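You operate a simulated robot arm through the tools that you are given. There is no shell and no other tool. Be economical: measure what you need, move in short steps, check, and stop when the job is done.

Carry out the task below with a simulated two-armed robot. There is one attempt and no reset: what you move stays moved.

TASK
On the top of the wrapping table, fold the grey rag in half.

Only the result counts: the job must be done as asked and must still hold three seconds after the hand-in. Knocking over, shifting, dropping, spilling or breaking anything else fails it. Flat cloth is picked up by pressing the open fingertips on it (5 to 10 N) and closing them slowly along it; thin cloth reads only 2 to 8 mm in the jaws.

THE ROBOT
Two 7-joint arms with two-finger parallel grippers on one trunk, on a base that drives. Base frame: it is fixed to the floor where the robot stands at the start and does not move with it; the origin is under the middle of the robot, x ahead of it, y to its left, z up; the surface under the hand at the start is at about z = 720. Lengths are in mm, angles in rad, forces in N, time in s.
The left shoulder is at the start at [50, 187, 985], the right one opposite. With the tool pointing down near the work surface each hand reaches from about 100 to 660 mm from the robot's upright axis, wherever it stands, measured 20 degrees to its own side. Places, roughly: top of the wrapping table [700, -100, 700]. Payload 3.43 kg a hand.
Tool frame (each hand has its own): the origin (TCP) lies between the finger pads and is the grasp point; the fingertips stand 30 mm ahead of it; z points along the fingers, y is the line along which they close. Largest opening 94 mm; finger width 28, thickness 10; the body of the gripper, 50 by 96 mm, starts 55 mm behind the TCP.
Orientation is that of the tool frame in the base frame, as [roll, pitch, yaw] about the fixed x, y, z axes, in that order (R = Rz(yaw) Ry(pitch) Rx(roll)). With the fingers straight down and closing along the base's y, the tool's x points along the base's -x, its y along +y and its z along -z.

THE INTERFACE
- The arms move only by the tool servo_tool. It takes "left_increments", "right_increments" or both (then of equal length, played together; a hand with none holds still); each is a list of rows, each a list of 7 numbers: the shift along the tool's x, y, z in units of 300 mm (1.0 is 300 mm), then the turn, a rotation vector about the tool's x, y, z in units of 120 degrees (1.0 is 120 degrees), then the finger opening in mm, from 0 to 94. In form: [[x, y, z, wx, wy, wz, jaw], ...]. A call has 1 to 10 rows; each row is the pose to reach, as a shift and turn from the pose commanded when the call began, along the tool's axes at that moment. A call with a number of a shift or a turn outside -1 to 1 is refused whole. Each row takes 0.2 s and may step no farther than 50 mm and 0.15 rad from the row before; otherwise, or with a gripper value out of range, the whole call is refused. A pose out of reach is approached as far as the arm can. The call stops where the force on the tool passes 40 N (or 10 N more than at its start, if that is more) or the arm is blocked; 0.2 s more then pass. The fingers move at their own pace (about 153 mm/s each) and stop on an object; they squeeze with about 27 N. The grip force told is the motor's: it shows also when the fingers shut on nothing. Time passes only in rows, and 0.2 s behind the last, so rows that repeat a pose let the fingers close. It gives the time, the measured TCP pose, the force on the tool (base axes), the opening and the grip force at its end, in the units of the frame above (readings bear some noise), with the torque about the TCP (base axes, N m) and any sound that the robot's microphone picked up.
- Cameras (640 x 400 px; columns grow to the right, rows downward): "scene" is now at [158, 15.2, 1133.6]; the picture's right is [0.17, -0.99, 0.00], its down [-0.64, -0.11, -0.76] and it looks along [0.75, 0.13, -0.65] (base axes); focal length 214 px, centre (320, 200). "left" rides on the left gripper at [76, -14, -102] in its tool frame; the picture's right is [0.18, 0.98, 0.00], its down [-0.75, 0.14, -0.64] and it looks along [-0.63, 0.12, 0.77] (tool axes); focal length 243 px, centre (320, 200). "right" rides on the right gripper at [76, 14, -103] in its tool frame; the picture's right is [-0.18, 0.98, 0.00], its down [-0.75, -0.14, -0.64] and it looks along [-0.63, -0.12, 0.77] (tool axes); focal length 243 px, centre (320, 200).
- camera(camera): a new picture of that camera. The clock stands still meanwhile.
- slide_trunk(by): slides the trunk up (or, below 0, down) by that many mm; the arms and the scene camera ride with it, the base frame stays. It gives what a move gives, with no picture.
- roll_base(legs): drives the robot by 1 to 6 legs, each [ahead, left, turn to the left] in mm, mm and rad, along the robot's own axes; the way and the turn of a leg run together, so that a leg with both is an arc; at most 1500 mm and 3.142 rad a leg. The arms and the cameras ride along, it lands a little off, and it stops where it bumps. It gives what a move gives.
- head_to(pan, tilt): turns the head with the scene camera to pan (to the left, within 1.396 rad either way) and tilt (down, from -0.506 to 1.204), counted from straight ahead of the robot. It gives what a move gives.
- measure_at(camera, pixels): there is no depth. For up to 12 entries [column, row, z] of the newest picture of that camera ("zoom" is the newest enlarged one), the place [x, y] in the base frame at which the ray of that pixel passes the height z, good to about 2 mm, but the place of the scene camera against the robot may be out by one fixed shift of up to 18 mm in any direction. The clock stands still meanwhile.
- inspect(camera, box): a new picture of the part [left, top, right, bottom] of that camera's present view, enlarged. The clock stands still meanwhile.
- close_job(): hands the job in; it is judged then, once.

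Go step by step. Measure first, check grasps and placings, and put right what went wrong. The budget is 80 turns and 58 pictures, counting those below and the enlarged ones. Unless the task says otherwise, let go and move clear before handing in, and close with one line.

The tools are called after "Request:" by a JSON object that holds its "api" and its "payload". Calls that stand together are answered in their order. servo_tool: Moves the arms, as the interface text tells. Its arguments: {"type":"object","properties":{"left_increments":{"type":"array","items":{"type":"array","items":{"type":"number"}}},"right_increments":{"type":"array","items":{"type":"array","items":{"type":"number"}}}},"required":[]} The other tools are called the same way: slide_trunk (by) slides the trunk up or down; roll_base (legs) drives the base; head_to (pan, tilt) turns the head that bears the scene camera; camera (camera) takes a picture; measure_at (camera, pixels) gives the place at which the rays of pixels pass given heights; inspect (camera, box) takes an enlarged picture of a part of a camera's view; close_job () hands the job in.

At the start:

```text
clock: 0.0
left_ee_pos: [435.8, 349.6, 960.4]
left_ee_rot: [3.141, 0.001, 3.141]
left_force: [-0.9, -0.1, 0.3]
left_wrist_torque: [-0.02, -0.06, 0.0]
left_finger_gap: 94.0
left_grip_force: 0.0
right_ee_pos: [341.5, -11.7, 904.5]
right_ee_rot: [3.141, 0.001, -3.141]
right_force: [0.2, -0.4, -0.5]
right_wrist_torque: [0.04, -0.03, 0.01]
right_finger_gap: 94.2
right_grip_force: 0.0
trunk travel left (down, up): [-200.0, 232.0]
robot x, y, heading: [1.1, 0.4, 0.001]
head pan, tilt: [0.168, 0.71]
```

scene: 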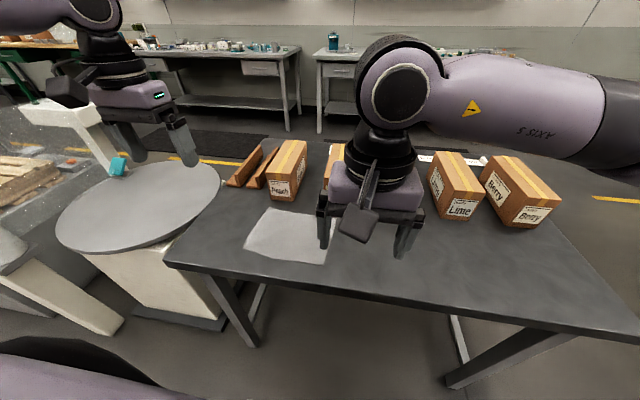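
right: 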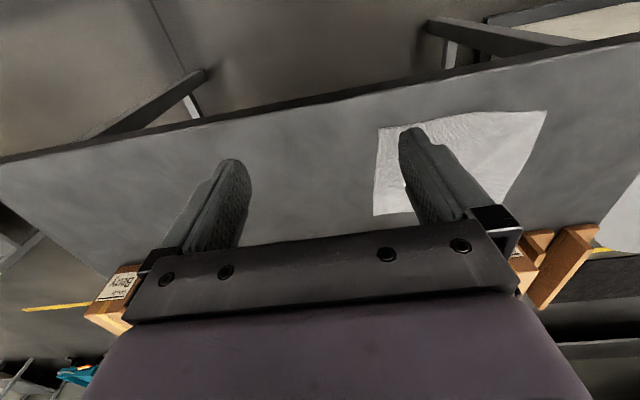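
left: 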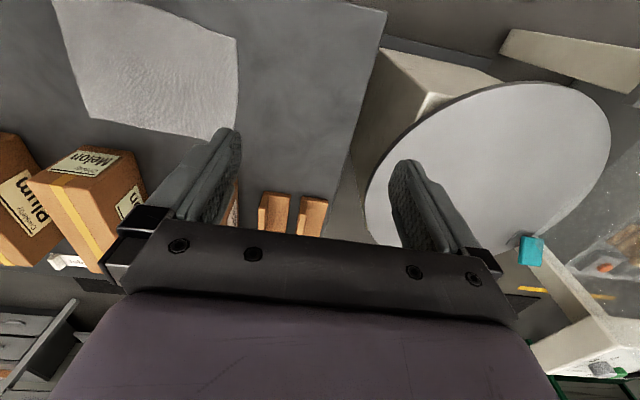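

The grey rag lies at scene pixels about (262,208)–(243,250)–(322,265), partly hidden by the right hand; the left camera shows it whole at (55,0)-(238,140). I measure its corners from several cameras.

Request:
{"api": "measure_at", "payload": {"camera": "scene", "pixels": [[262, 208, 720], [243, 250, 720], [322, 265, 720], [262, 208, 700], [243, 250, 700], [322, 265, 700], [165, 262, 720], [640, 335, 720]]}}

Request:
{"api": "measure_at", "payload": {"camera": "right", "pixels": [[378, 128, 720], [546, 111, 720], [374, 215, 720], [507, 204, 720], [378, 128, 700], [546, 111, 700], [374, 215, 700], [507, 204, 700]]}}

Request:
{"api": "measure_at", "payload": {"camera": "left", "pixels": [[55, 2, 720], [150, 4, 720], [238, 38, 720], [236, 140, 720], [85, 118, 720], [238, 38, 700], [236, 140, 700], [85, 118, 700]]}}

Request:
{"api": "inspect", "payload": {"camera": "left", "box": [0, 0, 320, 200]}}

```text
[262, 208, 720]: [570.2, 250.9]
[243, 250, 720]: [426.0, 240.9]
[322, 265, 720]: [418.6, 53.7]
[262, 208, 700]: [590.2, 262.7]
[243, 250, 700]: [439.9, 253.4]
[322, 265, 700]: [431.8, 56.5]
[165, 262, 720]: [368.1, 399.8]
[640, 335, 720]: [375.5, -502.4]
```

```text
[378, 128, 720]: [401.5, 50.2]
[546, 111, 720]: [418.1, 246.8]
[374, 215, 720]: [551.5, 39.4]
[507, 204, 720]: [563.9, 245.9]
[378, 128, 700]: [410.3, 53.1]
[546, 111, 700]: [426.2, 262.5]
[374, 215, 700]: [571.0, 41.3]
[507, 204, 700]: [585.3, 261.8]
```

```text
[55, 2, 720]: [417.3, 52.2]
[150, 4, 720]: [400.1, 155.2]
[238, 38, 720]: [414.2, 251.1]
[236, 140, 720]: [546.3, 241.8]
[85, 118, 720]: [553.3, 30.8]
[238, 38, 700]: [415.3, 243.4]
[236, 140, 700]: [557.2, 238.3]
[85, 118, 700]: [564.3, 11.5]
```

```text
2.00 times, centred on (160, 100) of left
```

zoom: 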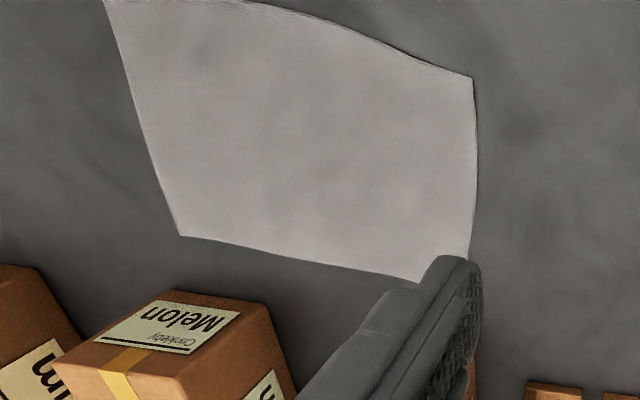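

Table top is z≈720, and the rag spans about x 403–560, y 35–248. I move the right hand aside to see the rag and the boxes behind it.

Request:
{"api": "servo_tool", "payload": {"right_increments": [[0, -0.15, 0, 0, 0, 0, 94], [0, -0.3, 0, 0, 0, 0, 94], [0, -0.45, 0, 0, 0, 0, 94], [0, -0.6, 0, 0, 0, 0, 94]]}}

Request:
{"api": "camera", "payload": {"camera": "scene"}}

Request:
{"api": "inspect", "payload": {"camera": "scene", "box": [200, 120, 400, 280]}}

```text
clock: 1.0
left_ee_pos: [435.3, 349.6, 960.4]
left_ee_rot: [-3.14, -0.001, 3.141]
left_force: [0.5, -0.9, 0.0]
left_wrist_torque: [0.04, -0.01, -0.03]
left_finger_gap: 94.0
left_grip_force: 0.0
right_ee_pos: [342.4, -193.6, 903.1]
right_ee_rot: [-3.142, 0.0, -3.14]
right_force: [0.3, 0.6, 0.1]
right_wrist_torque: [0.01, 0.0, 0.01]
right_finger_gap: 94.0
right_grip_force: 0.0
trunk travel left (down, up): [-200.0, 232.0]
robot x, y, heading: [-1.1, -3.1, -0.004]
head pan, tilt: [0.168, 0.71]
```

```text
53 pictures are left
```

scene: 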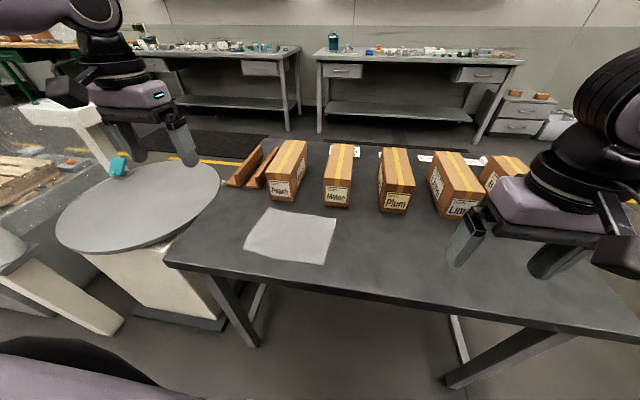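

```text
2.50 times, centred on (300, 200) of scene
```

zoom: 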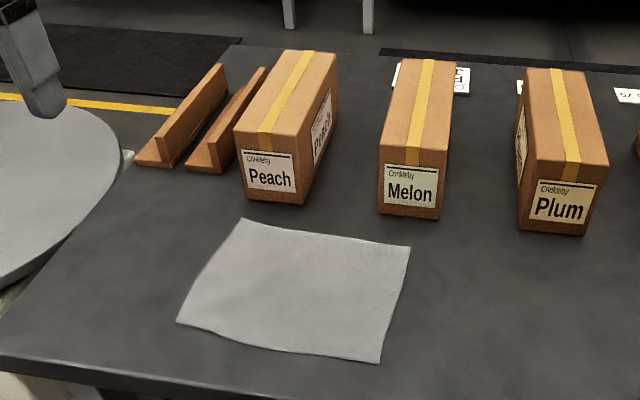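

Request:
{"api": "measure_at", "payload": {"camera": "zoom", "pixels": [[241, 219, 720], [410, 247, 720], [379, 362, 720], [177, 321, 720], [247, 198, 720], [303, 205, 720], [379, 213, 720], [441, 220, 720], [188, 168, 720], [8, 350, 720]]}}

```text
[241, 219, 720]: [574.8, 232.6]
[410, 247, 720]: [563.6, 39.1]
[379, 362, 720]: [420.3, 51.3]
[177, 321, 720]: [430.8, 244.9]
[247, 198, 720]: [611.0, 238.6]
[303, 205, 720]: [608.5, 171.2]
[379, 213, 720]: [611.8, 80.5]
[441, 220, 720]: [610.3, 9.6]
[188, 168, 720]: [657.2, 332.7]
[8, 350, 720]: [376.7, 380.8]
```

Fused estimate: rag corners near (405,51), (417,247), (562,237), (551,38), box fronts at x≈597. Plan: fold left edge over onto right edge (away from boxes), corner by corner; left hand goes above the far-left corner first.

Request:
{"api": "servo_tool", "payload": {"left_increments": [[-0.06, -0.07, 0.09, 0, 0, 0, 60], [-0.12, -0.14, 0.18, 0, 0, 0, 34], [-0.18, -0.21, 0.27, 0, 0, 0, 34], [-0.24, -0.28, 0.36, 0, 0, 0, 34], [-0.3, -0.35, 0.45, 0, 0, 0, 34], [-0.367, -0.41, 0.533, 0, 0, 0, 34], [-0.367, -0.41, 0.533, 0, 0, 0, 34]]}}

Request:
{"api": "camera", "payload": {"camera": "left"}}

Request:
{"api": "camera", "payload": {"camera": "scene"}}

```text
clock: 2.6
left_ee_pos: [519.6, 243.5, 807.2]
left_ee_rot: [-3.141, 0.003, -3.14]
left_force: [-0.4, 1.3, 0.6]
left_wrist_torque: [0.0, 0.01, 0.01]
left_finger_gap: 33.8
left_grip_force: 0.1
left hand out of reach, approached as far as the arm can: row 6, 7
right_ee_pos: [342.8, -192.0, 903.0]
right_ee_rot: [3.141, 0.001, 3.141]
right_force: [1.0, -0.5, -0.2]
right_wrist_torque: [-0.03, -0.02, 0.01]
right_finger_gap: 93.9
right_grip_force: 0.0
trunk travel left (down, up): [-200.0, 232.0]
robot x, y, heading: [-1.5, -0.9, 0.002]
head pan, tilt: [0.168, 0.71]
```

```text
51 pictures are left
```

left: 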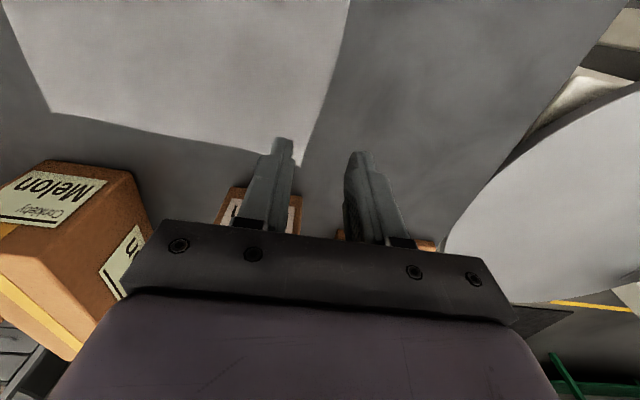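

```text
50 pictures are left
```

scene: 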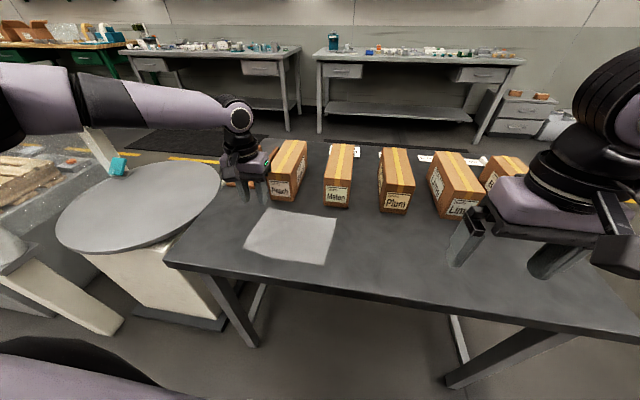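

The arm ran out of reach at x≈520. I draw the left hand back and up, then drive the base a little ahead.

Request:
{"api": "servo_tool", "payload": {"left_increments": [[0.05, 0, -0.1, 0, 0, 0, 34], [0.2, 0, -0.15, 0, 0, 0, 34], [0.35, 0, -0.2, 0, 0, 0, 34]]}}

Request:
{"api": "roll_base", "payload": {"legs": [[70, 0, 0]]}}

```text
clock: 3.4
left_ee_pos: [416.4, 241.9, 868.1]
left_ee_rot: [3.141, 0.0, -3.14]
left_force: [0.0, 1.2, 0.1]
left_wrist_torque: [0.01, 0.0, 0.02]
left_finger_gap: 33.9
left_grip_force: 0.1
right_ee_pos: [344.1, -193.2, 903.8]
right_ee_rot: [-3.141, 0.0, 3.141]
right_force: [-0.1, 0.5, 0.0]
right_wrist_torque: [0.01, 0.0, -0.02]
right_finger_gap: 93.9
right_grip_force: 0.0
trunk travel left (down, up): [-200.0, 232.0]
robot x, y, heading: [-1.5, 1.7, 0.002]
head pan, tilt: [0.168, 0.71]
```

```text
clock: 4.6
left_ee_pos: [479.7, 242.2, 867.1]
left_ee_rot: [3.141, 0.0, -3.14]
left_force: [1.2, 0.0, 0.0]
left_wrist_torque: [0.02, -0.01, 0.01]
left_finger_gap: 34.1
left_grip_force: 0.0
right_ee_pos: [408.0, -193.6, 902.5]
right_ee_rot: [3.141, -0.003, -3.139]
right_force: [-0.1, 0.4, -0.1]
right_wrist_torque: [-0.04, 0.01, -0.01]
right_finger_gap: 94.2
right_grip_force: 0.0
trunk travel left (down, up): [-200.0, 232.0]
robot x, y, heading: [61.8, -2.3, 0.002]
head pan, tilt: [0.168, 0.71]
stopped in leg 1: the robot was blocked; the commanded pose is now the measured one
```

The base moved 62 mm and touched something; I back off slightly and check the scene for shifts.

Request:
{"api": "roll_base", "payload": {"legs": [[-8, 0, 0]]}}

Request:
{"api": "camera", "payload": {"camera": "left"}}

Request:
{"api": "measure_at", "payload": {"camera": "left", "pixels": [[300, 150, 720], [340, 30, 720]]}}

```text
clock: 5.3
left_ee_pos: [472.3, 243.0, 865.7]
left_ee_rot: [-3.141, 0.0, -3.139]
left_force: [0.8, 0.4, 0.0]
left_wrist_torque: [-0.02, -0.01, 0.0]
left_finger_gap: 34.0
left_grip_force: 0.1
right_ee_pos: [398.7, -192.3, 902.3]
right_ee_rot: [3.141, 0.001, -3.141]
right_force: [1.0, -0.1, 0.2]
right_wrist_torque: [0.02, -0.02, 0.02]
right_finger_gap: 94.0
right_grip_force: 0.1
trunk travel left (down, up): [-200.0, 232.0]
robot x, y, heading: [56.2, 5.1, 0.005]
head pan, tilt: [0.168, 0.71]
```

```text
49 pictures are left
```

left: 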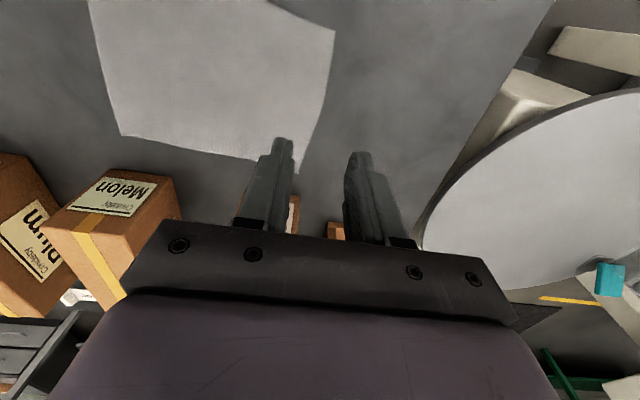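

```text
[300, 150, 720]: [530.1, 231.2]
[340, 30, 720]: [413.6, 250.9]
```

Nothing appears shifted; corner B at (335,30), C near (299,173), D at (122,136). I measure the left edge precisely.

Request:
{"api": "measure_at", "payload": {"camera": "left", "pixels": [[335, 31, 720], [329, 80, 720], [321, 115, 720], [311, 145, 720], [299, 173, 720], [122, 136, 720], [240, 155, 720]]}}

```text
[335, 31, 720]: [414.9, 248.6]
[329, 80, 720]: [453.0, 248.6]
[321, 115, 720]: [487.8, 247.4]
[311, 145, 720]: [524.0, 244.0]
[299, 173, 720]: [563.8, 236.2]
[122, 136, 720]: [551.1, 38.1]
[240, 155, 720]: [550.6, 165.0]
```

The left edge at x=540 is at y≈241.5. I move the left TCP to (540,229) above it, to have the outer finger just outside the edge.

Request:
{"api": "servo_tool", "payload": {"left_increments": [[-0.1, -0.02, 0.05, 0, 0, 0, 34], [-0.2, -0.047, 0.12, 0, 0, 0, 34], [-0.227, -0.047, 0.25, 0, 0, 0, 34], [-0.227, -0.047, 0.32, 0, 0, 0, 34], [-0.227, -0.047, 0.32, 0, 0, 0, 34]]}}

Request:
{"api": "camera", "payload": {"camera": "left"}}

```text
clock: 6.5
left_ee_pos: [541.6, 229.6, 771.2]
left_ee_rot: [-3.14, 0.0, -3.139]
left_force: [0.0, -0.6, -0.7]
left_wrist_torque: [0.01, 0.0, -0.04]
left_finger_gap: 34.0
left_grip_force: 0.0
right_ee_pos: [398.8, -192.5, 903.4]
right_ee_rot: [-3.141, -0.002, -3.141]
right_force: [0.4, 0.7, 0.2]
right_wrist_torque: [0.01, -0.02, 0.01]
right_finger_gap: 93.9
right_grip_force: 0.0
trunk travel left (down, up): [-200.0, 232.0]
robot x, y, heading: [55.4, -0.1, 0.006]
head pan, tilt: [0.168, 0.71]
```

```text
48 pictures are left
```

left: 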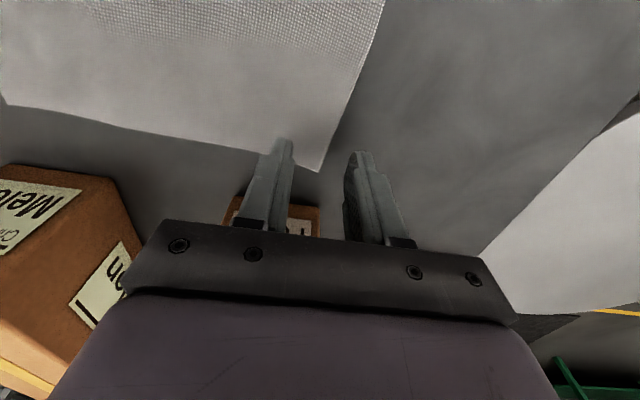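

Position is right (corner at pixel (320,171) between the fingers). I descend to contact.

Request:
{"api": "servo_tool", "payload": {"left_increments": [[0, 0, 0.04, 0, 0, 0, 34], [0, 0, 0.058, 0, 0, 0, 34], [0, 0, 0.066, 0, 0, 0, 34], [0, 0, 0.07, 0, 0, 0, 34], [0, 0, 0.07, 0, 0, 0, 34]]}}

```text
clock: 7.7
left_ee_pos: [536.8, 231.1, 752.8]
left_ee_rot: [-3.141, 0.0, -3.139]
left_force: [0.2, 0.4, 0.1]
left_wrist_torque: [0.0, 0.02, -0.04]
left_finger_gap: 33.9
left_grip_force: 0.1
left hand out of reach, approached as far as the arm can: row 3, 4, 5
right_ee_pos: [399.2, -192.0, 901.8]
right_ee_rot: [-3.14, -0.003, -3.141]
right_force: [1.1, 0.1, -0.5]
right_wrist_torque: [0.0, -0.01, -0.01]
right_finger_gap: 93.9
right_grip_force: 0.1
trunk travel left (down, up): [-200.0, 232.0]
robot x, y, heading: [54.4, 1.6, -0.0]
head pan, tilt: [0.168, 0.71]
```

The arm ran out of reach on the way down; higher poses reached farther, so I raise the hand and lower the trunk 110 mm.

Request:
{"api": "servo_tool", "payload": {"left_increments": [[0, 0, -0.1, 0, 0, 0, 34], [0, 0, -0.25, 0, 0, 0, 34], [0, 0, -0.4, 0, 0, 0, 34]]}}

Request:
{"api": "slide_trunk", "payload": {"by": -110}}

```text
clock: 8.5
left_ee_pos: [539.1, 233.1, 875.1]
left_ee_rot: [3.141, -0.002, -3.141]
left_force: [-0.6, -0.1, 0.6]
left_wrist_torque: [0.01, -0.03, 0.01]
left_finger_gap: 34.1
left_grip_force: 0.0
right_ee_pos: [398.3, -192.4, 902.4]
right_ee_rot: [-3.141, 0.0, 3.141]
right_force: [-0.1, -0.5, -0.2]
right_wrist_torque: [0.01, 0.02, 0.01]
right_finger_gap: 94.1
right_grip_force: 0.0
trunk travel left (down, up): [-200.0, 232.0]
robot x, y, heading: [54.7, 2.5, 0.002]
head pan, tilt: [0.168, 0.71]
```

```text
clock: 9.9
left_ee_pos: [539.3, 231.5, 764.9]
left_ee_rot: [-3.141, 0.0, -3.141]
left_force: [-0.6, -0.5, 0.5]
left_wrist_torque: [0.02, 0.02, 0.02]
left_finger_gap: 34.1
left_grip_force: 0.1
right_ee_pos: [399.6, -192.0, 791.4]
right_ee_rot: [-3.142, -0.002, -3.141]
right_force: [1.1, -0.5, 0.4]
right_wrist_torque: [0.01, 0.0, -0.03]
right_finger_gap: 93.7
right_grip_force: 0.1
trunk travel left (down, up): [-90.0, 342.0]
robot x, y, heading: [59.1, -1.7, 0.002]
head pan, tilt: [0.168, 0.71]
```

Now at z=765 with the trunk lower; descend again in small steps.

Request:
{"api": "servo_tool", "payload": {"left_increments": [[0, -0.006, 0.03, 0, 0, 0, 34], [0, -0.006, 0.042, 0, 0, 0, 34], [0, -0.006, 0.05, 0, 0, 0, 34], [0, -0.006, 0.054, 0, 0, 0, 34]]}}

```text
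clock: 10.9
left_ee_pos: [539.3, 230.0, 750.8]
left_ee_rot: [-3.141, 0.004, -3.138]
left_force: [-2.7, -0.2, 17.6]
left_wrist_torque: [-0.33, 0.01, -0.06]
left_finger_gap: 33.3
left_grip_force: 0.1
right_ee_pos: [397.4, -191.6, 794.2]
right_ee_rot: [3.139, 0.001, 3.141]
right_force: [0.6, 0.0, -0.8]
right_wrist_torque: [-0.03, 0.0, -0.05]
right_finger_gap: 93.9
right_grip_force: 0.0
trunk travel left (down, up): [-90.0, 342.0]
robot x, y, heading: [50.7, 1.9, 0.001]
head pan, tilt: [0.168, 0.71]
```

Contact with 17.6 N; I ease up about 1.2 mm and close slowly.

Request:
{"api": "servo_tool", "payload": {"left_increments": [[0, 0, -0.004, 0, 0, 0, 34], [0, 0, -0.004, 0, 0, 0, 34]]}}

```text
clock: 11.5
left_ee_pos: [539.3, 229.0, 752.2]
left_ee_rot: [-3.141, 0.005, -3.137]
left_force: [-1.4, -0.5, 18.2]
left_wrist_torque: [-0.42, -0.14, -0.02]
left_finger_gap: 34.3
left_grip_force: 0.3
right_ee_pos: [398.0, -193.3, 793.6]
right_ee_rot: [3.139, 0.001, -3.141]
right_force: [-0.2, -0.5, 0.5]
right_wrist_torque: [0.0, -0.03, -0.03]
right_finger_gap: 93.8
right_grip_force: 0.1
trunk travel left (down, up): [-90.0, 342.0]
robot x, y, heading: [53.6, -4.4, -0.001]
head pan, tilt: [0.168, 0.71]
```

Request:
{"api": "servo_tool", "payload": {"left_increments": [[0, 0, -0.005, 0, 0, 0, 34], [0, 0, -0.005, 0, 0, 0, 34]]}}

```text
clock: 12.1
left_ee_pos: [539.2, 230.2, 750.9]
left_ee_rot: [3.141, -0.001, -3.14]
left_force: [0.7, -0.5, 10.8]
left_wrist_torque: [-0.23, -0.16, 0.01]
left_finger_gap: 34.8
left_grip_force: 0.5
right_ee_pos: [399.7, -192.6, 792.7]
right_ee_rot: [3.14, 0.0, 3.141]
right_force: [-0.2, 0.2, 0.6]
right_wrist_torque: [0.04, -0.01, 0.01]
right_finger_gap: 93.9
right_grip_force: 0.1
trunk travel left (down, up): [-90.0, 342.0]
robot x, y, heading: [57.3, 2.5, -0.0]
head pan, tilt: [0.168, 0.71]
```

Force is now about 11 N; I close slowly with a hair of relief.

Request:
{"api": "servo_tool", "payload": {"left_increments": [[0, 0, -0.002, 0, 0, 0, 30], [0, 0, -0.002, 0, 0, 0, 26], [0, 0, -0.002, 0, 0, 0, 22], [0, 0, -0.002, 0, 0, 0, 18], [0, 0, -0.002, 0, 0, 0, 14], [0, 0, -0.002, 0, 0, 0, 10], [0, 0, -0.002, 0, 0, 0, 6], [0, 0, -0.002, 0, 0, 0, 3], [0, 0, -0.002, 0, 0, 0, 0], [0, 0, -0.002, 0, 0, 0, 0]]}}

Request:
{"api": "camera", "payload": {"camera": "left"}}

```text
clock: 14.3
left_ee_pos: [537.2, 230.1, 752.3]
left_ee_rot: [-3.141, 0.0, -3.139]
left_force: [0.3, 0.1, 0.4]
left_wrist_torque: [-0.01, 0.0, 0.0]
left_finger_gap: 2.4
left_grip_force: 26.7
right_ee_pos: [398.6, -192.0, 792.9]
right_ee_rot: [3.14, -0.002, 3.142]
right_force: [1.2, -1.0, 0.1]
right_wrist_torque: [-0.01, 0.02, -0.01]
right_finger_gap: 94.0
right_grip_force: 0.1
trunk travel left (down, up): [-90.0, 342.0]
robot x, y, heading: [54.1, -1.6, 0.001]
head pan, tilt: [0.168, 0.71]
```

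```text
47 pictures are left
```

left: 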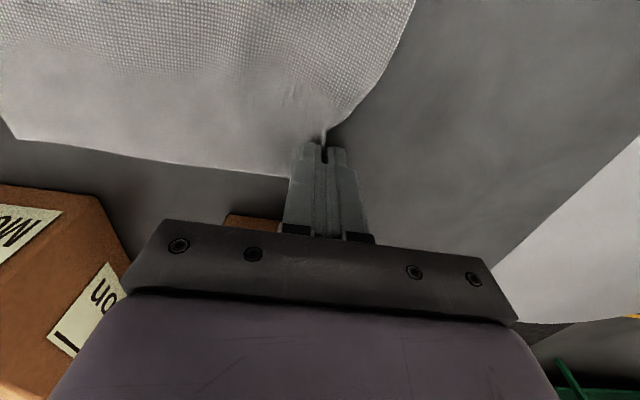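

Jaw reads 2.4 mm with grip force: a single layer of the edge is held (ridge at (323,140)). I lift it along an arc to the middle and look.

Request:
{"api": "servo_tool", "payload": {"left_increments": [[0, -0.005, -0.04, 0, 0, 0, 0], [0, -0.016, -0.083, 0, 0, 0, 0], [0, -0.04, -0.12, 0, 0, 0, 0], [0.003, -0.073, -0.16, 0, 0, 0, 0], [0.006, -0.12, -0.19, 0, 0, 0, 0], [0.009, -0.167, -0.217, 0, 0, 0, 0], [0.011, -0.22, -0.233, 0, 0, 0, 0], [0.012, -0.283, -0.24, 0, 0, 0, 0]]}}

Request:
{"api": "camera", "payload": {"camera": "scene"}}

Request:
{"api": "camera", "payload": {"camera": "left"}}

```text
clock: 16.1
left_ee_pos: [518.3, 170.3, 818.1]
left_ee_rot: [3.14, -0.001, -3.137]
left_force: [0.1, -1.0, 0.0]
left_wrist_torque: [0.0, -0.01, 0.01]
left_finger_gap: 2.1
left_grip_force: 27.1
left hand out of reach, approached as far as the arm can: row 6, 7, 8
right_ee_pos: [399.2, -191.3, 792.3]
right_ee_rot: [3.141, -0.001, 3.142]
right_force: [0.1, -0.1, 0.2]
right_wrist_torque: [0.01, 0.01, 0.02]
right_finger_gap: 94.0
right_grip_force: 0.0
trunk travel left (down, up): [-90.0, 342.0]
robot x, y, heading: [55.6, 0.9, 0.001]
head pan, tilt: [0.168, 0.71]
```

```text
46 pictures are left
```

scene: 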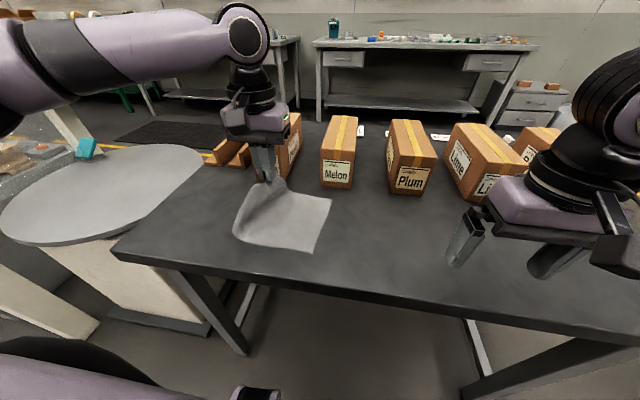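

```text
45 pictures are left
```

left: 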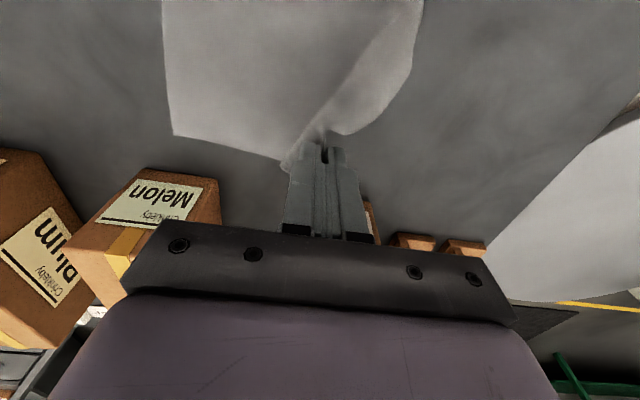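

The rag edge is lifted cleanly (scene (270,190)), but the left arm is at its limit crossing over. I let the base carry it sideways in the same direction, −60 mm.

Request:
{"api": "roll_base", "payload": {"legs": [[0, -60, 0]]}}

```text
clock: 17.3
left_ee_pos: [517.7, 112.0, 817.7]
left_ee_rot: [3.14, 0.001, -3.138]
left_force: [-0.9, -0.2, 0.0]
left_wrist_torque: [0.02, 0.01, 0.01]
left_finger_gap: 2.3
left_grip_force: 27.2
right_ee_pos: [400.0, -251.6, 792.2]
right_ee_rot: [-3.141, -0.003, -3.139]
right_force: [-0.2, -0.1, 0.0]
right_wrist_torque: [-0.02, -0.01, 0.01]
right_finger_gap: 93.9
right_grip_force: 0.1
trunk travel left (down, up): [-90.0, 342.0]
robot x, y, heading: [51.8, -60.8, 0.0]
head pan, tilt: [0.168, 0.71]
```

The base slide worked (hand at y=112). I lower a bit and slide further.

Request:
{"api": "servo_tool", "payload": {"left_increments": [[0, 0, 0.04, 0, 0, 0, 0], [0, -0.02, 0.08, 0, 0, 0, 0]]}}

Request:
{"api": "roll_base", "payload": {"legs": [[0, -60, 0]]}}

```text
clock: 17.9
left_ee_pos: [514.8, 106.2, 793.7]
left_ee_rot: [-3.14, 0.001, -3.14]
left_force: [-0.4, 0.9, 0.1]
left_wrist_torque: [0.0, -0.02, 0.05]
left_finger_gap: 2.3
left_grip_force: 26.8
left hand out of reach, approached as far as the arm can: row 2
right_ee_pos: [398.7, -251.7, 792.2]
right_ee_rot: [-3.14, 0.0, -3.141]
right_force: [0.3, 0.3, -0.2]
right_wrist_torque: [-0.02, -0.01, -0.01]
right_finger_gap: 94.1
right_grip_force: 0.1
trunk travel left (down, up): [-90.0, 342.0]
robot x, y, heading: [55.3, -58.9, 0.001]
head pan, tilt: [0.168, 0.71]
```

```text
clock: 19.1
left_ee_pos: [516.0, 49.8, 795.0]
left_ee_rot: [-3.138, 0.002, -3.138]
left_force: [0.1, 0.0, 1.0]
left_wrist_torque: [-0.01, 0.01, 0.05]
left_finger_gap: 2.4
left_grip_force: 27.2
right_ee_pos: [398.7, -308.7, 792.7]
right_ee_rot: [-3.141, -0.001, -3.14]
right_force: [0.0, -0.3, 0.2]
right_wrist_torque: [-0.01, -0.03, 0.01]
right_finger_gap: 93.9
right_grip_force: 0.0
trunk travel left (down, up): [-90.0, 342.0]
robot x, y, heading: [56.3, -117.6, 0.001]
head pan, tilt: [0.168, 0.71]
```

Hand is at (516,50,795). Check the shape.

Request:
{"api": "camera", "payload": {"camera": "scene"}}

Request:
{"api": "camera", "payload": {"camera": "left"}}

```text
44 pictures are left
```

scene: 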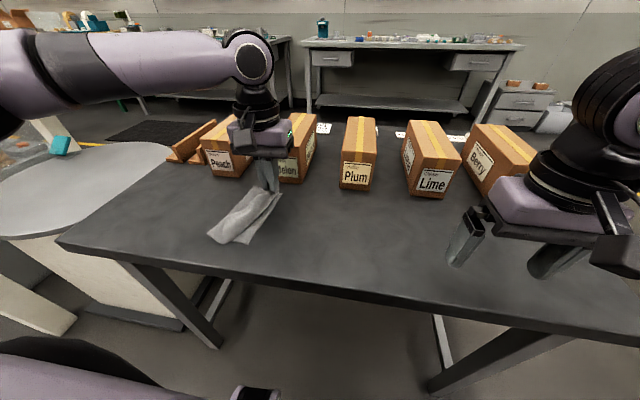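

```text
43 pictures are left
```

left: 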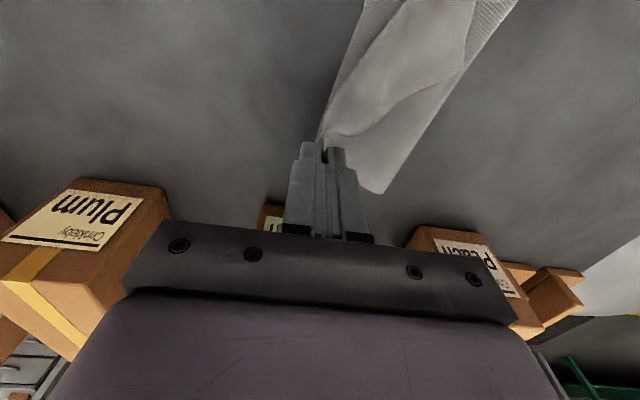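

Already much of the rag folded over; zoom in.

Request:
{"api": "inspect", "payload": {"camera": "scene", "box": [190, 160, 310, 260]}}

Request:
{"api": "inspect", "payload": {"camera": "left", "box": [280, 0, 540, 200]}}

```text
4.00 times, centred on (250, 210) of scene
```

zoom: 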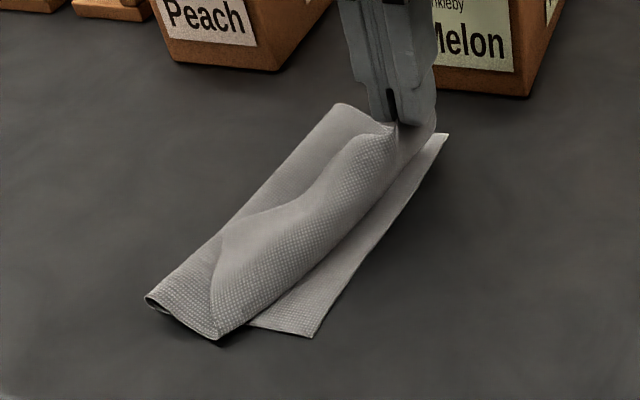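

```text
2.00 times, centred on (410, 100) of left
```

zoom: 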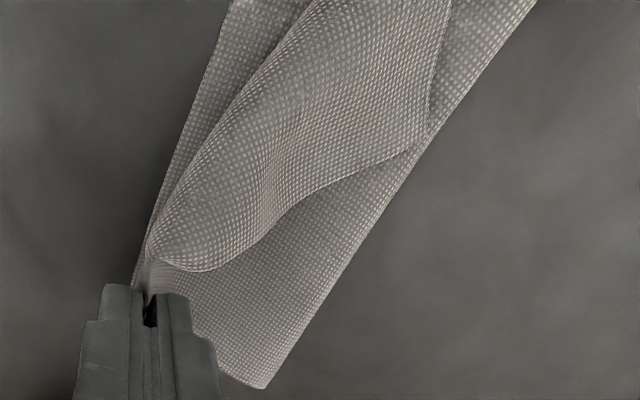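

The whole left half came along. I measure corner places (scene has about +13 mm x bias).

Request:
{"api": "inspect", "payload": {"camera": "scene", "box": [190, 160, 310, 260]}}

Request:
{"api": "measure_at", "payload": {"camera": "zoom", "pixels": [[447, 135, 720], [313, 337, 720], [217, 338, 723], [147, 298, 720], [335, 105, 730]]}}

Request:
{"api": "measure_at", "payload": {"camera": "left", "pixels": [[318, 140, 720], [376, 193, 720], [517, 0, 720]]}}

```text
4.00 times, centred on (250, 210) of scene
```

zoom: 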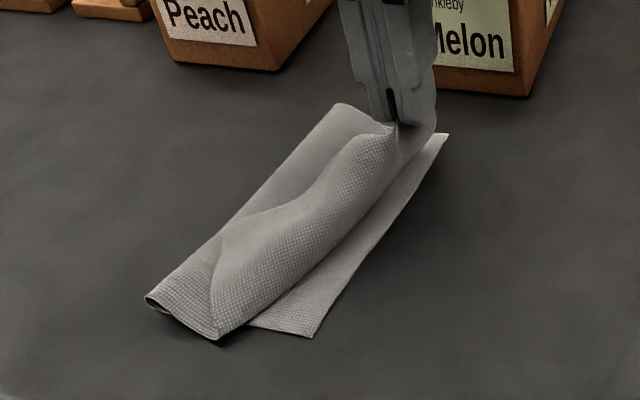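

```text
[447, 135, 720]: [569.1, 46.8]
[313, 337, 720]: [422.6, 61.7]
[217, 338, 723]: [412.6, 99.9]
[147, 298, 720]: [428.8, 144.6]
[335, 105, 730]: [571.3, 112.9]
```

```text
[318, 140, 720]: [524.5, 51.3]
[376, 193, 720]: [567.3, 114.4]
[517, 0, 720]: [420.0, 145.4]
```

The rag's D corner is at about (556,44), the far crease has been pulled to y≈114 since the grip is high. I lower while leaning the gripper so the held edge falls toward −y.

Request:
{"api": "servo_tool", "payload": {"left_increments": [[0, 0, 0.03, -0.057, 0, 0, 0], [-0.01, 0, 0.06, -0.114, 0, 0, 0], [-0.02, 0, 0.085, -0.172, 0, 0, 0], [-0.03, 0, 0.105, -0.229, 0, 0, 0], [-0.04, 0.007, 0.123, -0.286, 0, 0, 0], [-0.047, 0.01, 0.123, -0.286, 0, 0, 0]]}}

Request:
{"api": "inspect", "payload": {"camera": "scene", "box": [190, 140, 310, 260]}}

```text
clock: 20.5
left_ee_pos: [483.5, 140.9, 768.3]
left_ee_rot: [2.544, 0.004, -3.139]
left_force: [-0.4, 0.2, -0.5]
left_wrist_torque: [-0.04, 0.02, -0.01]
left_finger_gap: 2.4
left_grip_force: 27.0
left hand out of reach, approached as far as the arm can: row 1, 2, 3, 4, 5, 6
right_ee_pos: [399.4, -308.1, 792.0]
right_ee_rot: [3.141, -0.002, -3.138]
right_force: [0.7, 0.4, 0.0]
right_wrist_torque: [-0.01, 0.0, 0.02]
right_finger_gap: 94.0
right_grip_force: 0.0
trunk travel left (down, up): [-90.0, 342.0]
robot x, y, heading: [57.7, -117.9, 0.002]
head pan, tilt: [0.168, 0.71]
```

```text
3.33 times, centred on (250, 200) of scene
```

zoom: 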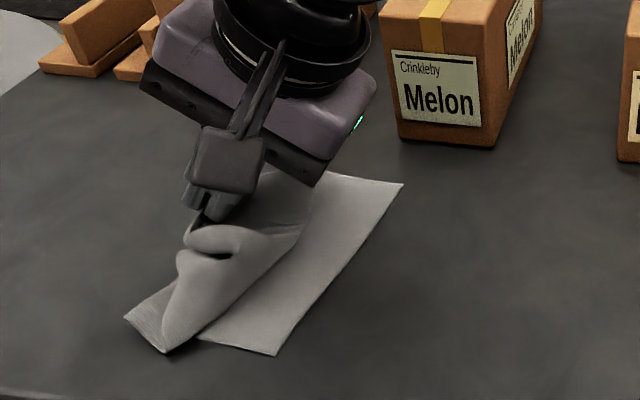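

The lean was beyond reach so the arm drifted back; the cloth is still held. I move the base further −y and raise the trunk a bit to regain reach.

Request:
{"api": "roll_base", "payload": {"legs": [[0, -75, 0]]}}

Request:
{"api": "slide_trunk", "payload": {"by": 35}}

```text
clock: 21.9
left_ee_pos: [482.5, 66.1, 768.5]
left_ee_rot: [2.543, 0.001, -3.134]
left_force: [0.2, 0.2, 0.3]
left_wrist_torque: [-0.05, -0.01, 0.0]
left_finger_gap: 2.1
left_grip_force: 26.9
right_ee_pos: [400.6, -381.8, 793.1]
right_ee_rot: [-3.14, 0.0, -3.136]
right_force: [-0.7, 0.4, -0.1]
right_wrist_torque: [0.02, 0.01, 0.03]
right_finger_gap: 94.0
right_grip_force: 0.1
trunk travel left (down, up): [-90.0, 342.0]
robot x, y, heading: [59.6, -193.6, 0.003]
head pan, tilt: [0.168, 0.71]
```

```text
clock: 22.6
left_ee_pos: [481.6, 65.6, 804.2]
left_ee_rot: [2.544, 0.002, -3.134]
left_force: [0.4, 1.1, -0.4]
left_wrist_torque: [-0.04, -0.01, -0.03]
left_finger_gap: 2.3
left_grip_force: 26.8
right_ee_pos: [400.5, -383.0, 827.8]
right_ee_rot: [3.14, -0.002, -3.136]
right_force: [-0.5, -0.3, 0.4]
right_wrist_torque: [0.02, 0.01, 0.0]
right_finger_gap: 94.0
right_grip_force: 0.1
trunk travel left (down, up): [-125.0, 307.0]
robot x, y, heading: [57.6, -192.0, 0.005]
head pan, tilt: [0.168, 0.71]
```

Now servo to about (530,53,775) with the lean kept.

Request:
{"api": "servo_tool", "payload": {"left_increments": [[-0.05, -0.03, 0.02, 0, 0, 0, 0], [-0.1, -0.06, 0.04, 0, 0, 0, 0], [-0.16, -0.087, 0.057, 0, 0, 0, 0]]}}

Request:
{"api": "inspect", "payload": {"camera": "scene", "box": [150, 130, 290, 250]}}

```text
clock: 23.4
left_ee_pos: [506.4, 86.4, 783.6]
left_ee_rot: [2.547, 0.001, -3.136]
left_force: [-0.1, -0.6, 0.0]
left_wrist_torque: [-0.02, 0.01, -0.01]
left_finger_gap: 2.3
left_grip_force: 27.3
left hand out of reach, approached as far as the arm can: row 1, 2, 3
right_ee_pos: [401.2, -381.6, 827.5]
right_ee_rot: [-3.141, -0.003, -3.137]
right_force: [0.3, -0.3, 0.0]
right_wrist_torque: [0.04, 0.02, -0.01]
right_finger_gap: 94.1
right_grip_force: 0.0
trunk travel left (down, up): [-125.0, 307.0]
robot x, y, heading: [57.1, -191.4, 0.01]
head pan, tilt: [0.168, 0.71]
```

```text
3.33 times, centred on (220, 190) of scene
```

zoom: 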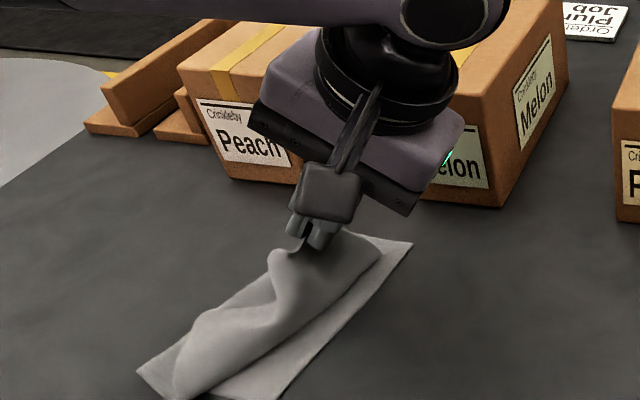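

Still reach-limited by height; I lower the hand, then raise the trunk by a similar amount to get better geometry.

Request:
{"api": "servo_tool", "payload": {"left_increments": [[0, -0.028, 0.041, 0, 0, 0, 0], [0, -0.05, 0.075, 0, 0, 0, 0]]}}

Request:
{"api": "slide_trunk", "payload": {"by": 45}}

```text
clock: 24.0
left_ee_pos: [501.4, 90.9, 759.0]
left_ee_rot: [2.547, 0.001, -3.135]
left_force: [0.1, -0.6, -0.1]
left_wrist_torque: [0.02, 0.02, -0.01]
left_finger_gap: 2.3
left_grip_force: 27.1
left hand out of reach, approached as far as the arm can: row 2
right_ee_pos: [401.1, -382.7, 827.8]
right_ee_rot: [3.141, -0.002, -3.136]
right_force: [-0.1, 0.6, 0.7]
right_wrist_torque: [-0.01, 0.02, 0.01]
right_finger_gap: 94.1
right_grip_force: 0.1
trunk travel left (down, up): [-125.0, 307.0]
robot x, y, heading: [53.9, -193.2, 0.01]
head pan, tilt: [0.168, 0.71]
```

```text
clock: 24.9
left_ee_pos: [502.5, 91.4, 803.6]
left_ee_rot: [2.546, 0.002, -3.135]
left_force: [0.8, -0.1, -0.1]
left_wrist_torque: [-0.02, 0.01, -0.03]
left_finger_gap: 2.2
left_grip_force: 27.4
right_ee_pos: [401.3, -383.4, 873.3]
right_ee_rot: [3.141, -0.003, -3.137]
right_force: [-0.2, 0.3, -0.2]
right_wrist_torque: [-0.04, -0.01, 0.02]
right_finger_gap: 93.9
right_grip_force: 0.0
trunk travel left (down, up): [-170.0, 262.0]
robot x, y, heading: [56.3, -190.6, 0.015]
head pan, tilt: [0.168, 0.71]
```

The lean costs reach, so I reduce it to about 0.2 rad while moving toward (528,61,775).

Request:
{"api": "servo_tool", "payload": {"left_increments": [[0, 0, 0, 0.065, 0, 0, 0], [0, 0, 0, 0.13, 0, 0, 0], [-0.02, -0.03, 0.005, 0.19, 0, 0, 0], [-0.05, -0.08, 0.01, 0.19, 0, 0, 0], [-0.087, -0.135, 0.021, 0.19, 0, 0, 0]]}}

Request:
{"api": "inspect", "payload": {"camera": "scene", "box": [150, 130, 290, 250]}}

```text
clock: 26.1
left_ee_pos: [527.1, 59.2, 775.5]
left_ee_rot: [2.944, 0.002, -3.135]
left_force: [0.2, 0.8, 0.2]
left_wrist_torque: [0.03, 0.01, -0.01]
left_finger_gap: 2.1
left_grip_force: 26.4
right_ee_pos: [401.4, -383.0, 872.9]
right_ee_rot: [-3.141, -0.001, -3.138]
right_force: [-0.2, 0.1, -0.3]
right_wrist_torque: [-0.02, 0.02, -0.01]
right_finger_gap: 94.1
right_grip_force: 0.0
trunk travel left (down, up): [-170.0, 262.0]
robot x, y, heading: [55.3, -192.4, 0.009]
head pan, tilt: [0.168, 0.71]
```

```text
3.33 times, centred on (220, 190) of scene
```

zoom: 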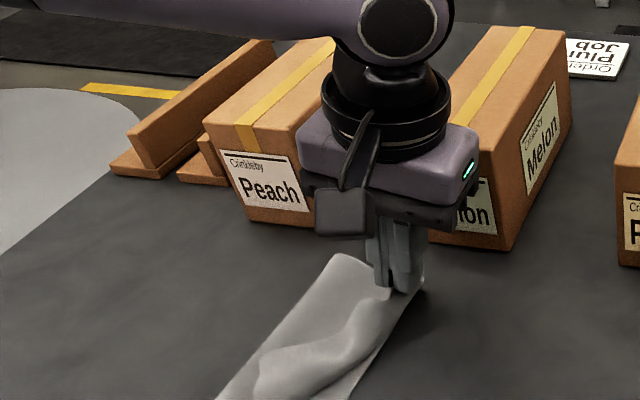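

At (527,59,775). The fold line looks good; lower to the rag.

Request:
{"api": "servo_tool", "payload": {"left_increments": [[0, 0, 0.03, 0, 0, 0, 0], [0, 0, 0.055, 0, 0, 0, 0], [0, 0, 0.065, 0, 0, 0, 0], [0, 0, 0.065, 0, 0, 0, 0]]}}

Request:
{"api": "camera", "payload": {"camera": "left"}}

Request:
{"api": "inspect", "payload": {"camera": "scene", "box": [150, 150, 310, 270]}}

```text
clock: 27.1
left_ee_pos: [528.8, 64.5, 757.7]
left_ee_rot: [2.943, 0.006, -3.135]
left_force: [0.0, 0.9, 0.3]
left_wrist_torque: [0.04, 0.03, -0.04]
left_finger_gap: 1.9
left_grip_force: 26.9
right_ee_pos: [401.3, -381.8, 871.2]
right_ee_rot: [-3.141, -0.001, -3.136]
right_force: [-0.2, 0.1, -0.4]
right_wrist_torque: [-0.01, -0.03, -0.01]
right_finger_gap: 94.0
right_grip_force: 0.0
trunk travel left (down, up): [-170.0, 262.0]
robot x, y, heading: [56.9, -190.2, 0.007]
head pan, tilt: [0.168, 0.71]
```

```text
36 pictures are left
```

left: 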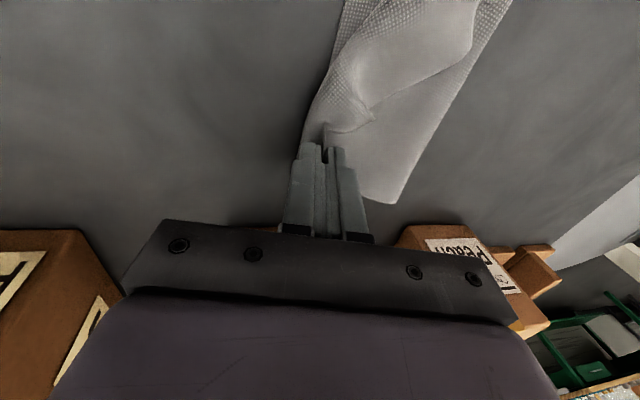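

```text
3.33 times, centred on (230, 210) of scene
```

zoom: 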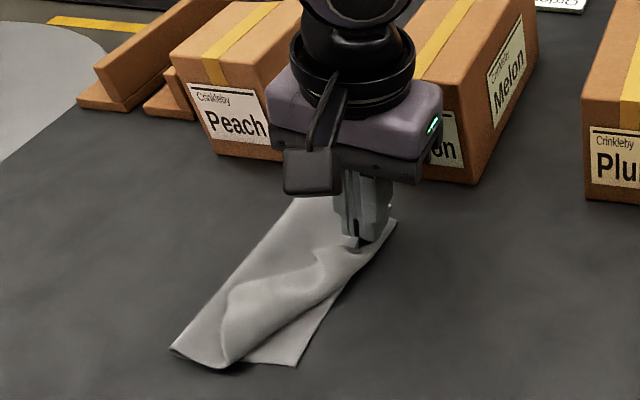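

Placed with tip at about y=70. I open gently and rise.

Request:
{"api": "servo_tool", "payload": {"left_increments": [[0, 0, 0, 0, 0, 0, 8], [0, 0, 0, 0, 0, 0, 16], [0, 0, 0, 0, 0, 0, 24], [0, 0, 0, 0, 0, 0, 24], [0, 0, -0.05, 0, 0, 0, 24], [0, 0, -0.15, 0, 0, 0, 24], [0, 0, -0.3, 0, 0, 0, 24]]}}

Request:
{"api": "camera", "payload": {"camera": "left"}}

Request:
{"api": "inspect", "payload": {"camera": "scene", "box": [150, 150, 310, 270]}}

```text
clock: 28.7
left_ee_pos: [530.6, 47.2, 846.5]
left_ee_rot: [2.946, 0.002, -3.133]
left_force: [0.7, -0.7, 0.4]
left_wrist_torque: [0.0, -0.01, 0.03]
left_finger_gap: 23.7
left_grip_force: 0.0
right_ee_pos: [400.1, -382.5, 872.9]
right_ee_rot: [3.141, -0.002, -3.137]
right_force: [0.2, 0.2, -0.1]
right_wrist_torque: [0.0, -0.02, 0.02]
right_finger_gap: 94.2
right_grip_force: 0.0
trunk travel left (down, up): [-170.0, 262.0]
robot x, y, heading: [56.0, -190.7, 0.008]
head pan, tilt: [0.168, 0.71]
```

```text
34 pictures are left
```

left: 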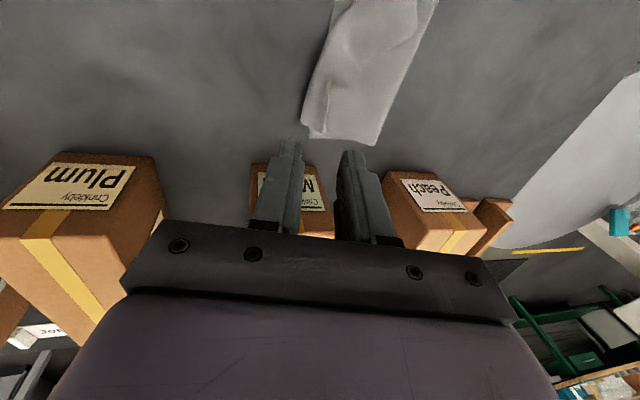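

```text
3.33 times, centred on (230, 210) of scene
```

zoom: 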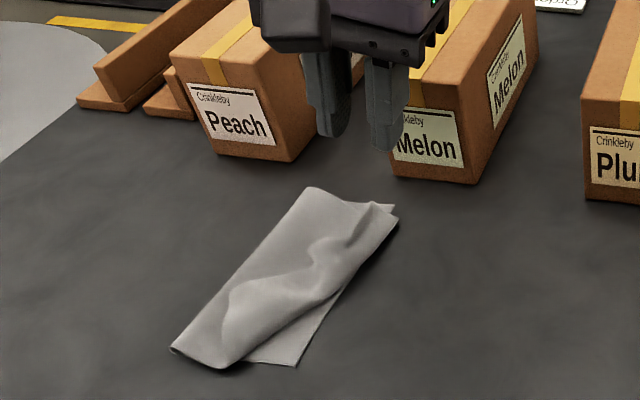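

The far end lies on its edge nicely. Now the near corner (zoom (215,368)) must go on to (295,365); I pull the left hand back over the near corner to look.

Request:
{"api": "servo_tool", "payload": {"left_increments": [[0.1, 0, -0.05, 0.047, 0, 0, 30], [0.2, 0.05, -0.05, 0.095, 0, 0, 30], [0.3, 0.1, -0.05, 0.095, 0, 0, 30], [0.4, 0.15, -0.05, 0.095, 0, 0, 30], [0.45, 0.15, -0.05, 0.095, 0, 0, 30]]}}

Request:
{"api": "inspect", "payload": {"camera": "scene", "box": [170, 180, 290, 270]}}

Request:
{"api": "camera", "payload": {"camera": "left"}}

```text
clock: 29.9
left_ee_pos: [391.9, 88.4, 868.8]
left_ee_rot: [-3.138, 0.001, -3.135]
left_force: [0.0, 0.1, 0.4]
left_wrist_torque: [0.0, 0.03, -0.01]
left_finger_gap: 30.2
left_grip_force: 0.0
right_ee_pos: [399.9, -382.4, 872.8]
right_ee_rot: [3.142, -0.002, -3.136]
right_force: [0.0, -0.7, 0.5]
right_wrist_torque: [0.01, -0.01, 0.02]
right_finger_gap: 94.2
right_grip_force: 0.1
trunk travel left (down, up): [-170.0, 262.0]
robot x, y, heading: [57.1, -190.1, 0.008]
head pan, tilt: [0.168, 0.71]
```

```text
4.44 times, centred on (230, 225) of scene
```

zoom: 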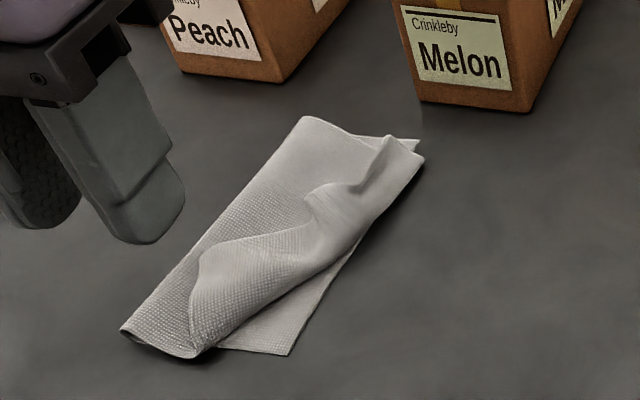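

```text
31 pictures are left
```

left: 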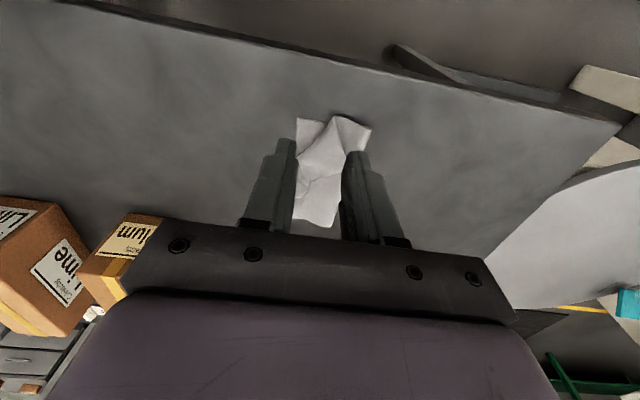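

Request:
{"api": "measure_at", "payload": {"camera": "zoom", "pixels": [[200, 357, 723], [289, 355, 720], [121, 331, 725], [424, 158, 722], [420, 143, 720], [302, 117, 725], [330, 240, 725]]}}

Request:
{"api": "inspect", "payload": {"camera": "left", "box": [260, 90, 400, 240]}}

```text
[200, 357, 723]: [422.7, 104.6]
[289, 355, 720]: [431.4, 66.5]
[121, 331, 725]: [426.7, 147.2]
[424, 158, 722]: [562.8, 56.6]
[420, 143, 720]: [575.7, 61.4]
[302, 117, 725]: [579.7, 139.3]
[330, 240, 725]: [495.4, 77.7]
```

```text
2.67 times, centred on (330, 165) of left
```

zoom: 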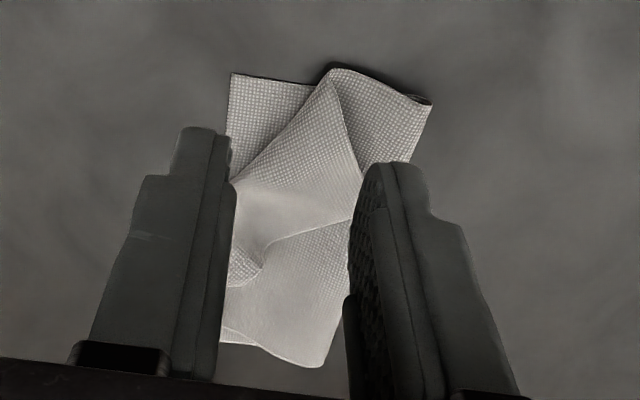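

Here the near corner B is at zoom (333,70), A at (232,75), crease at (430,103). I measure with the hand camera.

Request:
{"api": "measure_at", "payload": {"camera": "zoom", "pixels": [[232, 75, 720], [333, 70, 724], [430, 103, 722], [235, 175, 724], [320, 366, 722], [220, 340, 720], [300, 110, 724]]}}

```text
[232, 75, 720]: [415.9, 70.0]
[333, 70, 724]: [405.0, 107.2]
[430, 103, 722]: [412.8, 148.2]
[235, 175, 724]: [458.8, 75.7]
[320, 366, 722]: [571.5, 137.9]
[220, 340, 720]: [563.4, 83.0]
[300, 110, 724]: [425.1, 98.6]
```

The flap geometry is unclear near B (a fold may be tucked under). I shift the left hand sideways for an unobstructed closer view.

Request:
{"api": "servo_tool", "payload": {"left_increments": [[0.05, 0.12, 0.05, 0, 0, 0, 30], [0.1, 0.24, 0.1, 0, 0, 0, 30], [0.12, 0.3, 0.15, 0, 0, 0, 30]]}}

Request:
{"api": "camera", "payload": {"camera": "left"}}

```text
clock: 30.7
left_ee_pos: [356.6, 176.7, 823.7]
left_ee_rot: [-3.14, 0.003, -3.137]
left_force: [0.8, 0.5, 0.4]
left_wrist_torque: [-0.01, -0.02, 0.02]
left_finger_gap: 30.1
left_grip_force: 0.1
right_ee_pos: [401.2, -382.9, 873.2]
right_ee_rot: [3.141, -0.002, -3.136]
right_force: [0.1, 0.7, -0.6]
right_wrist_torque: [-0.03, 0.04, 0.01]
right_finger_gap: 94.3
right_grip_force: 0.0
trunk travel left (down, up): [-170.0, 262.0]
robot x, y, heading: [55.4, -191.4, 0.003]
head pan, tilt: [0.168, 0.71]
```

```text
29 pictures are left
```

left: 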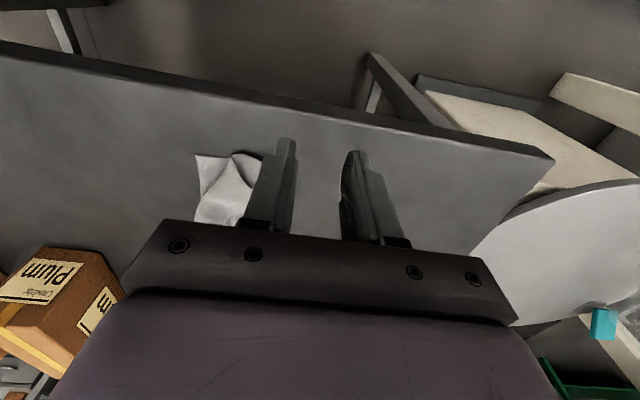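

The camera view is inverted (far is down), so I move the hand forward to bring the rag up-frame.

Request:
{"api": "servo_tool", "payload": {"left_increments": [[-0.12, 0.02, -0.05, 0, 0, 0, 30], [-0.25, 0.04, -0.05, 0, 0, 0, 30], [-0.3, 0.04, -0.05, 0, 0, 0, 30]]}}

Request:
{"api": "inspect", "payload": {"camera": "left", "box": [100, 0, 320, 200]}}

```text
clock: 31.5
left_ee_pos: [445.6, 189.9, 837.4]
left_ee_rot: [-3.138, 0.0, -3.135]
left_force: [-0.4, -0.5, -0.2]
left_wrist_torque: [0.0, 0.02, 0.02]
left_finger_gap: 30.0
left_grip_force: 0.1
right_ee_pos: [400.6, -383.0, 872.5]
right_ee_rot: [3.14, -0.001, -3.137]
right_force: [-0.7, 0.5, -0.8]
right_wrist_torque: [0.0, 0.0, 0.0]
right_finger_gap: 93.9
right_grip_force: 0.1
trunk travel left (down, up): [-170.0, 262.0]
robot x, y, heading: [56.4, -191.5, 0.007]
head pan, tilt: [0.168, 0.71]
```

```text
2.00 times, centred on (210, 100) of left
```

zoom: 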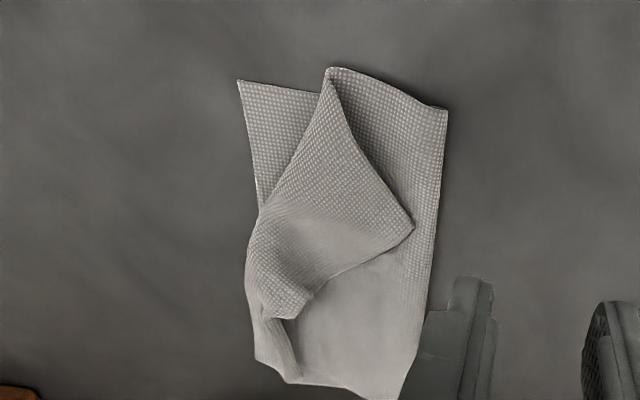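

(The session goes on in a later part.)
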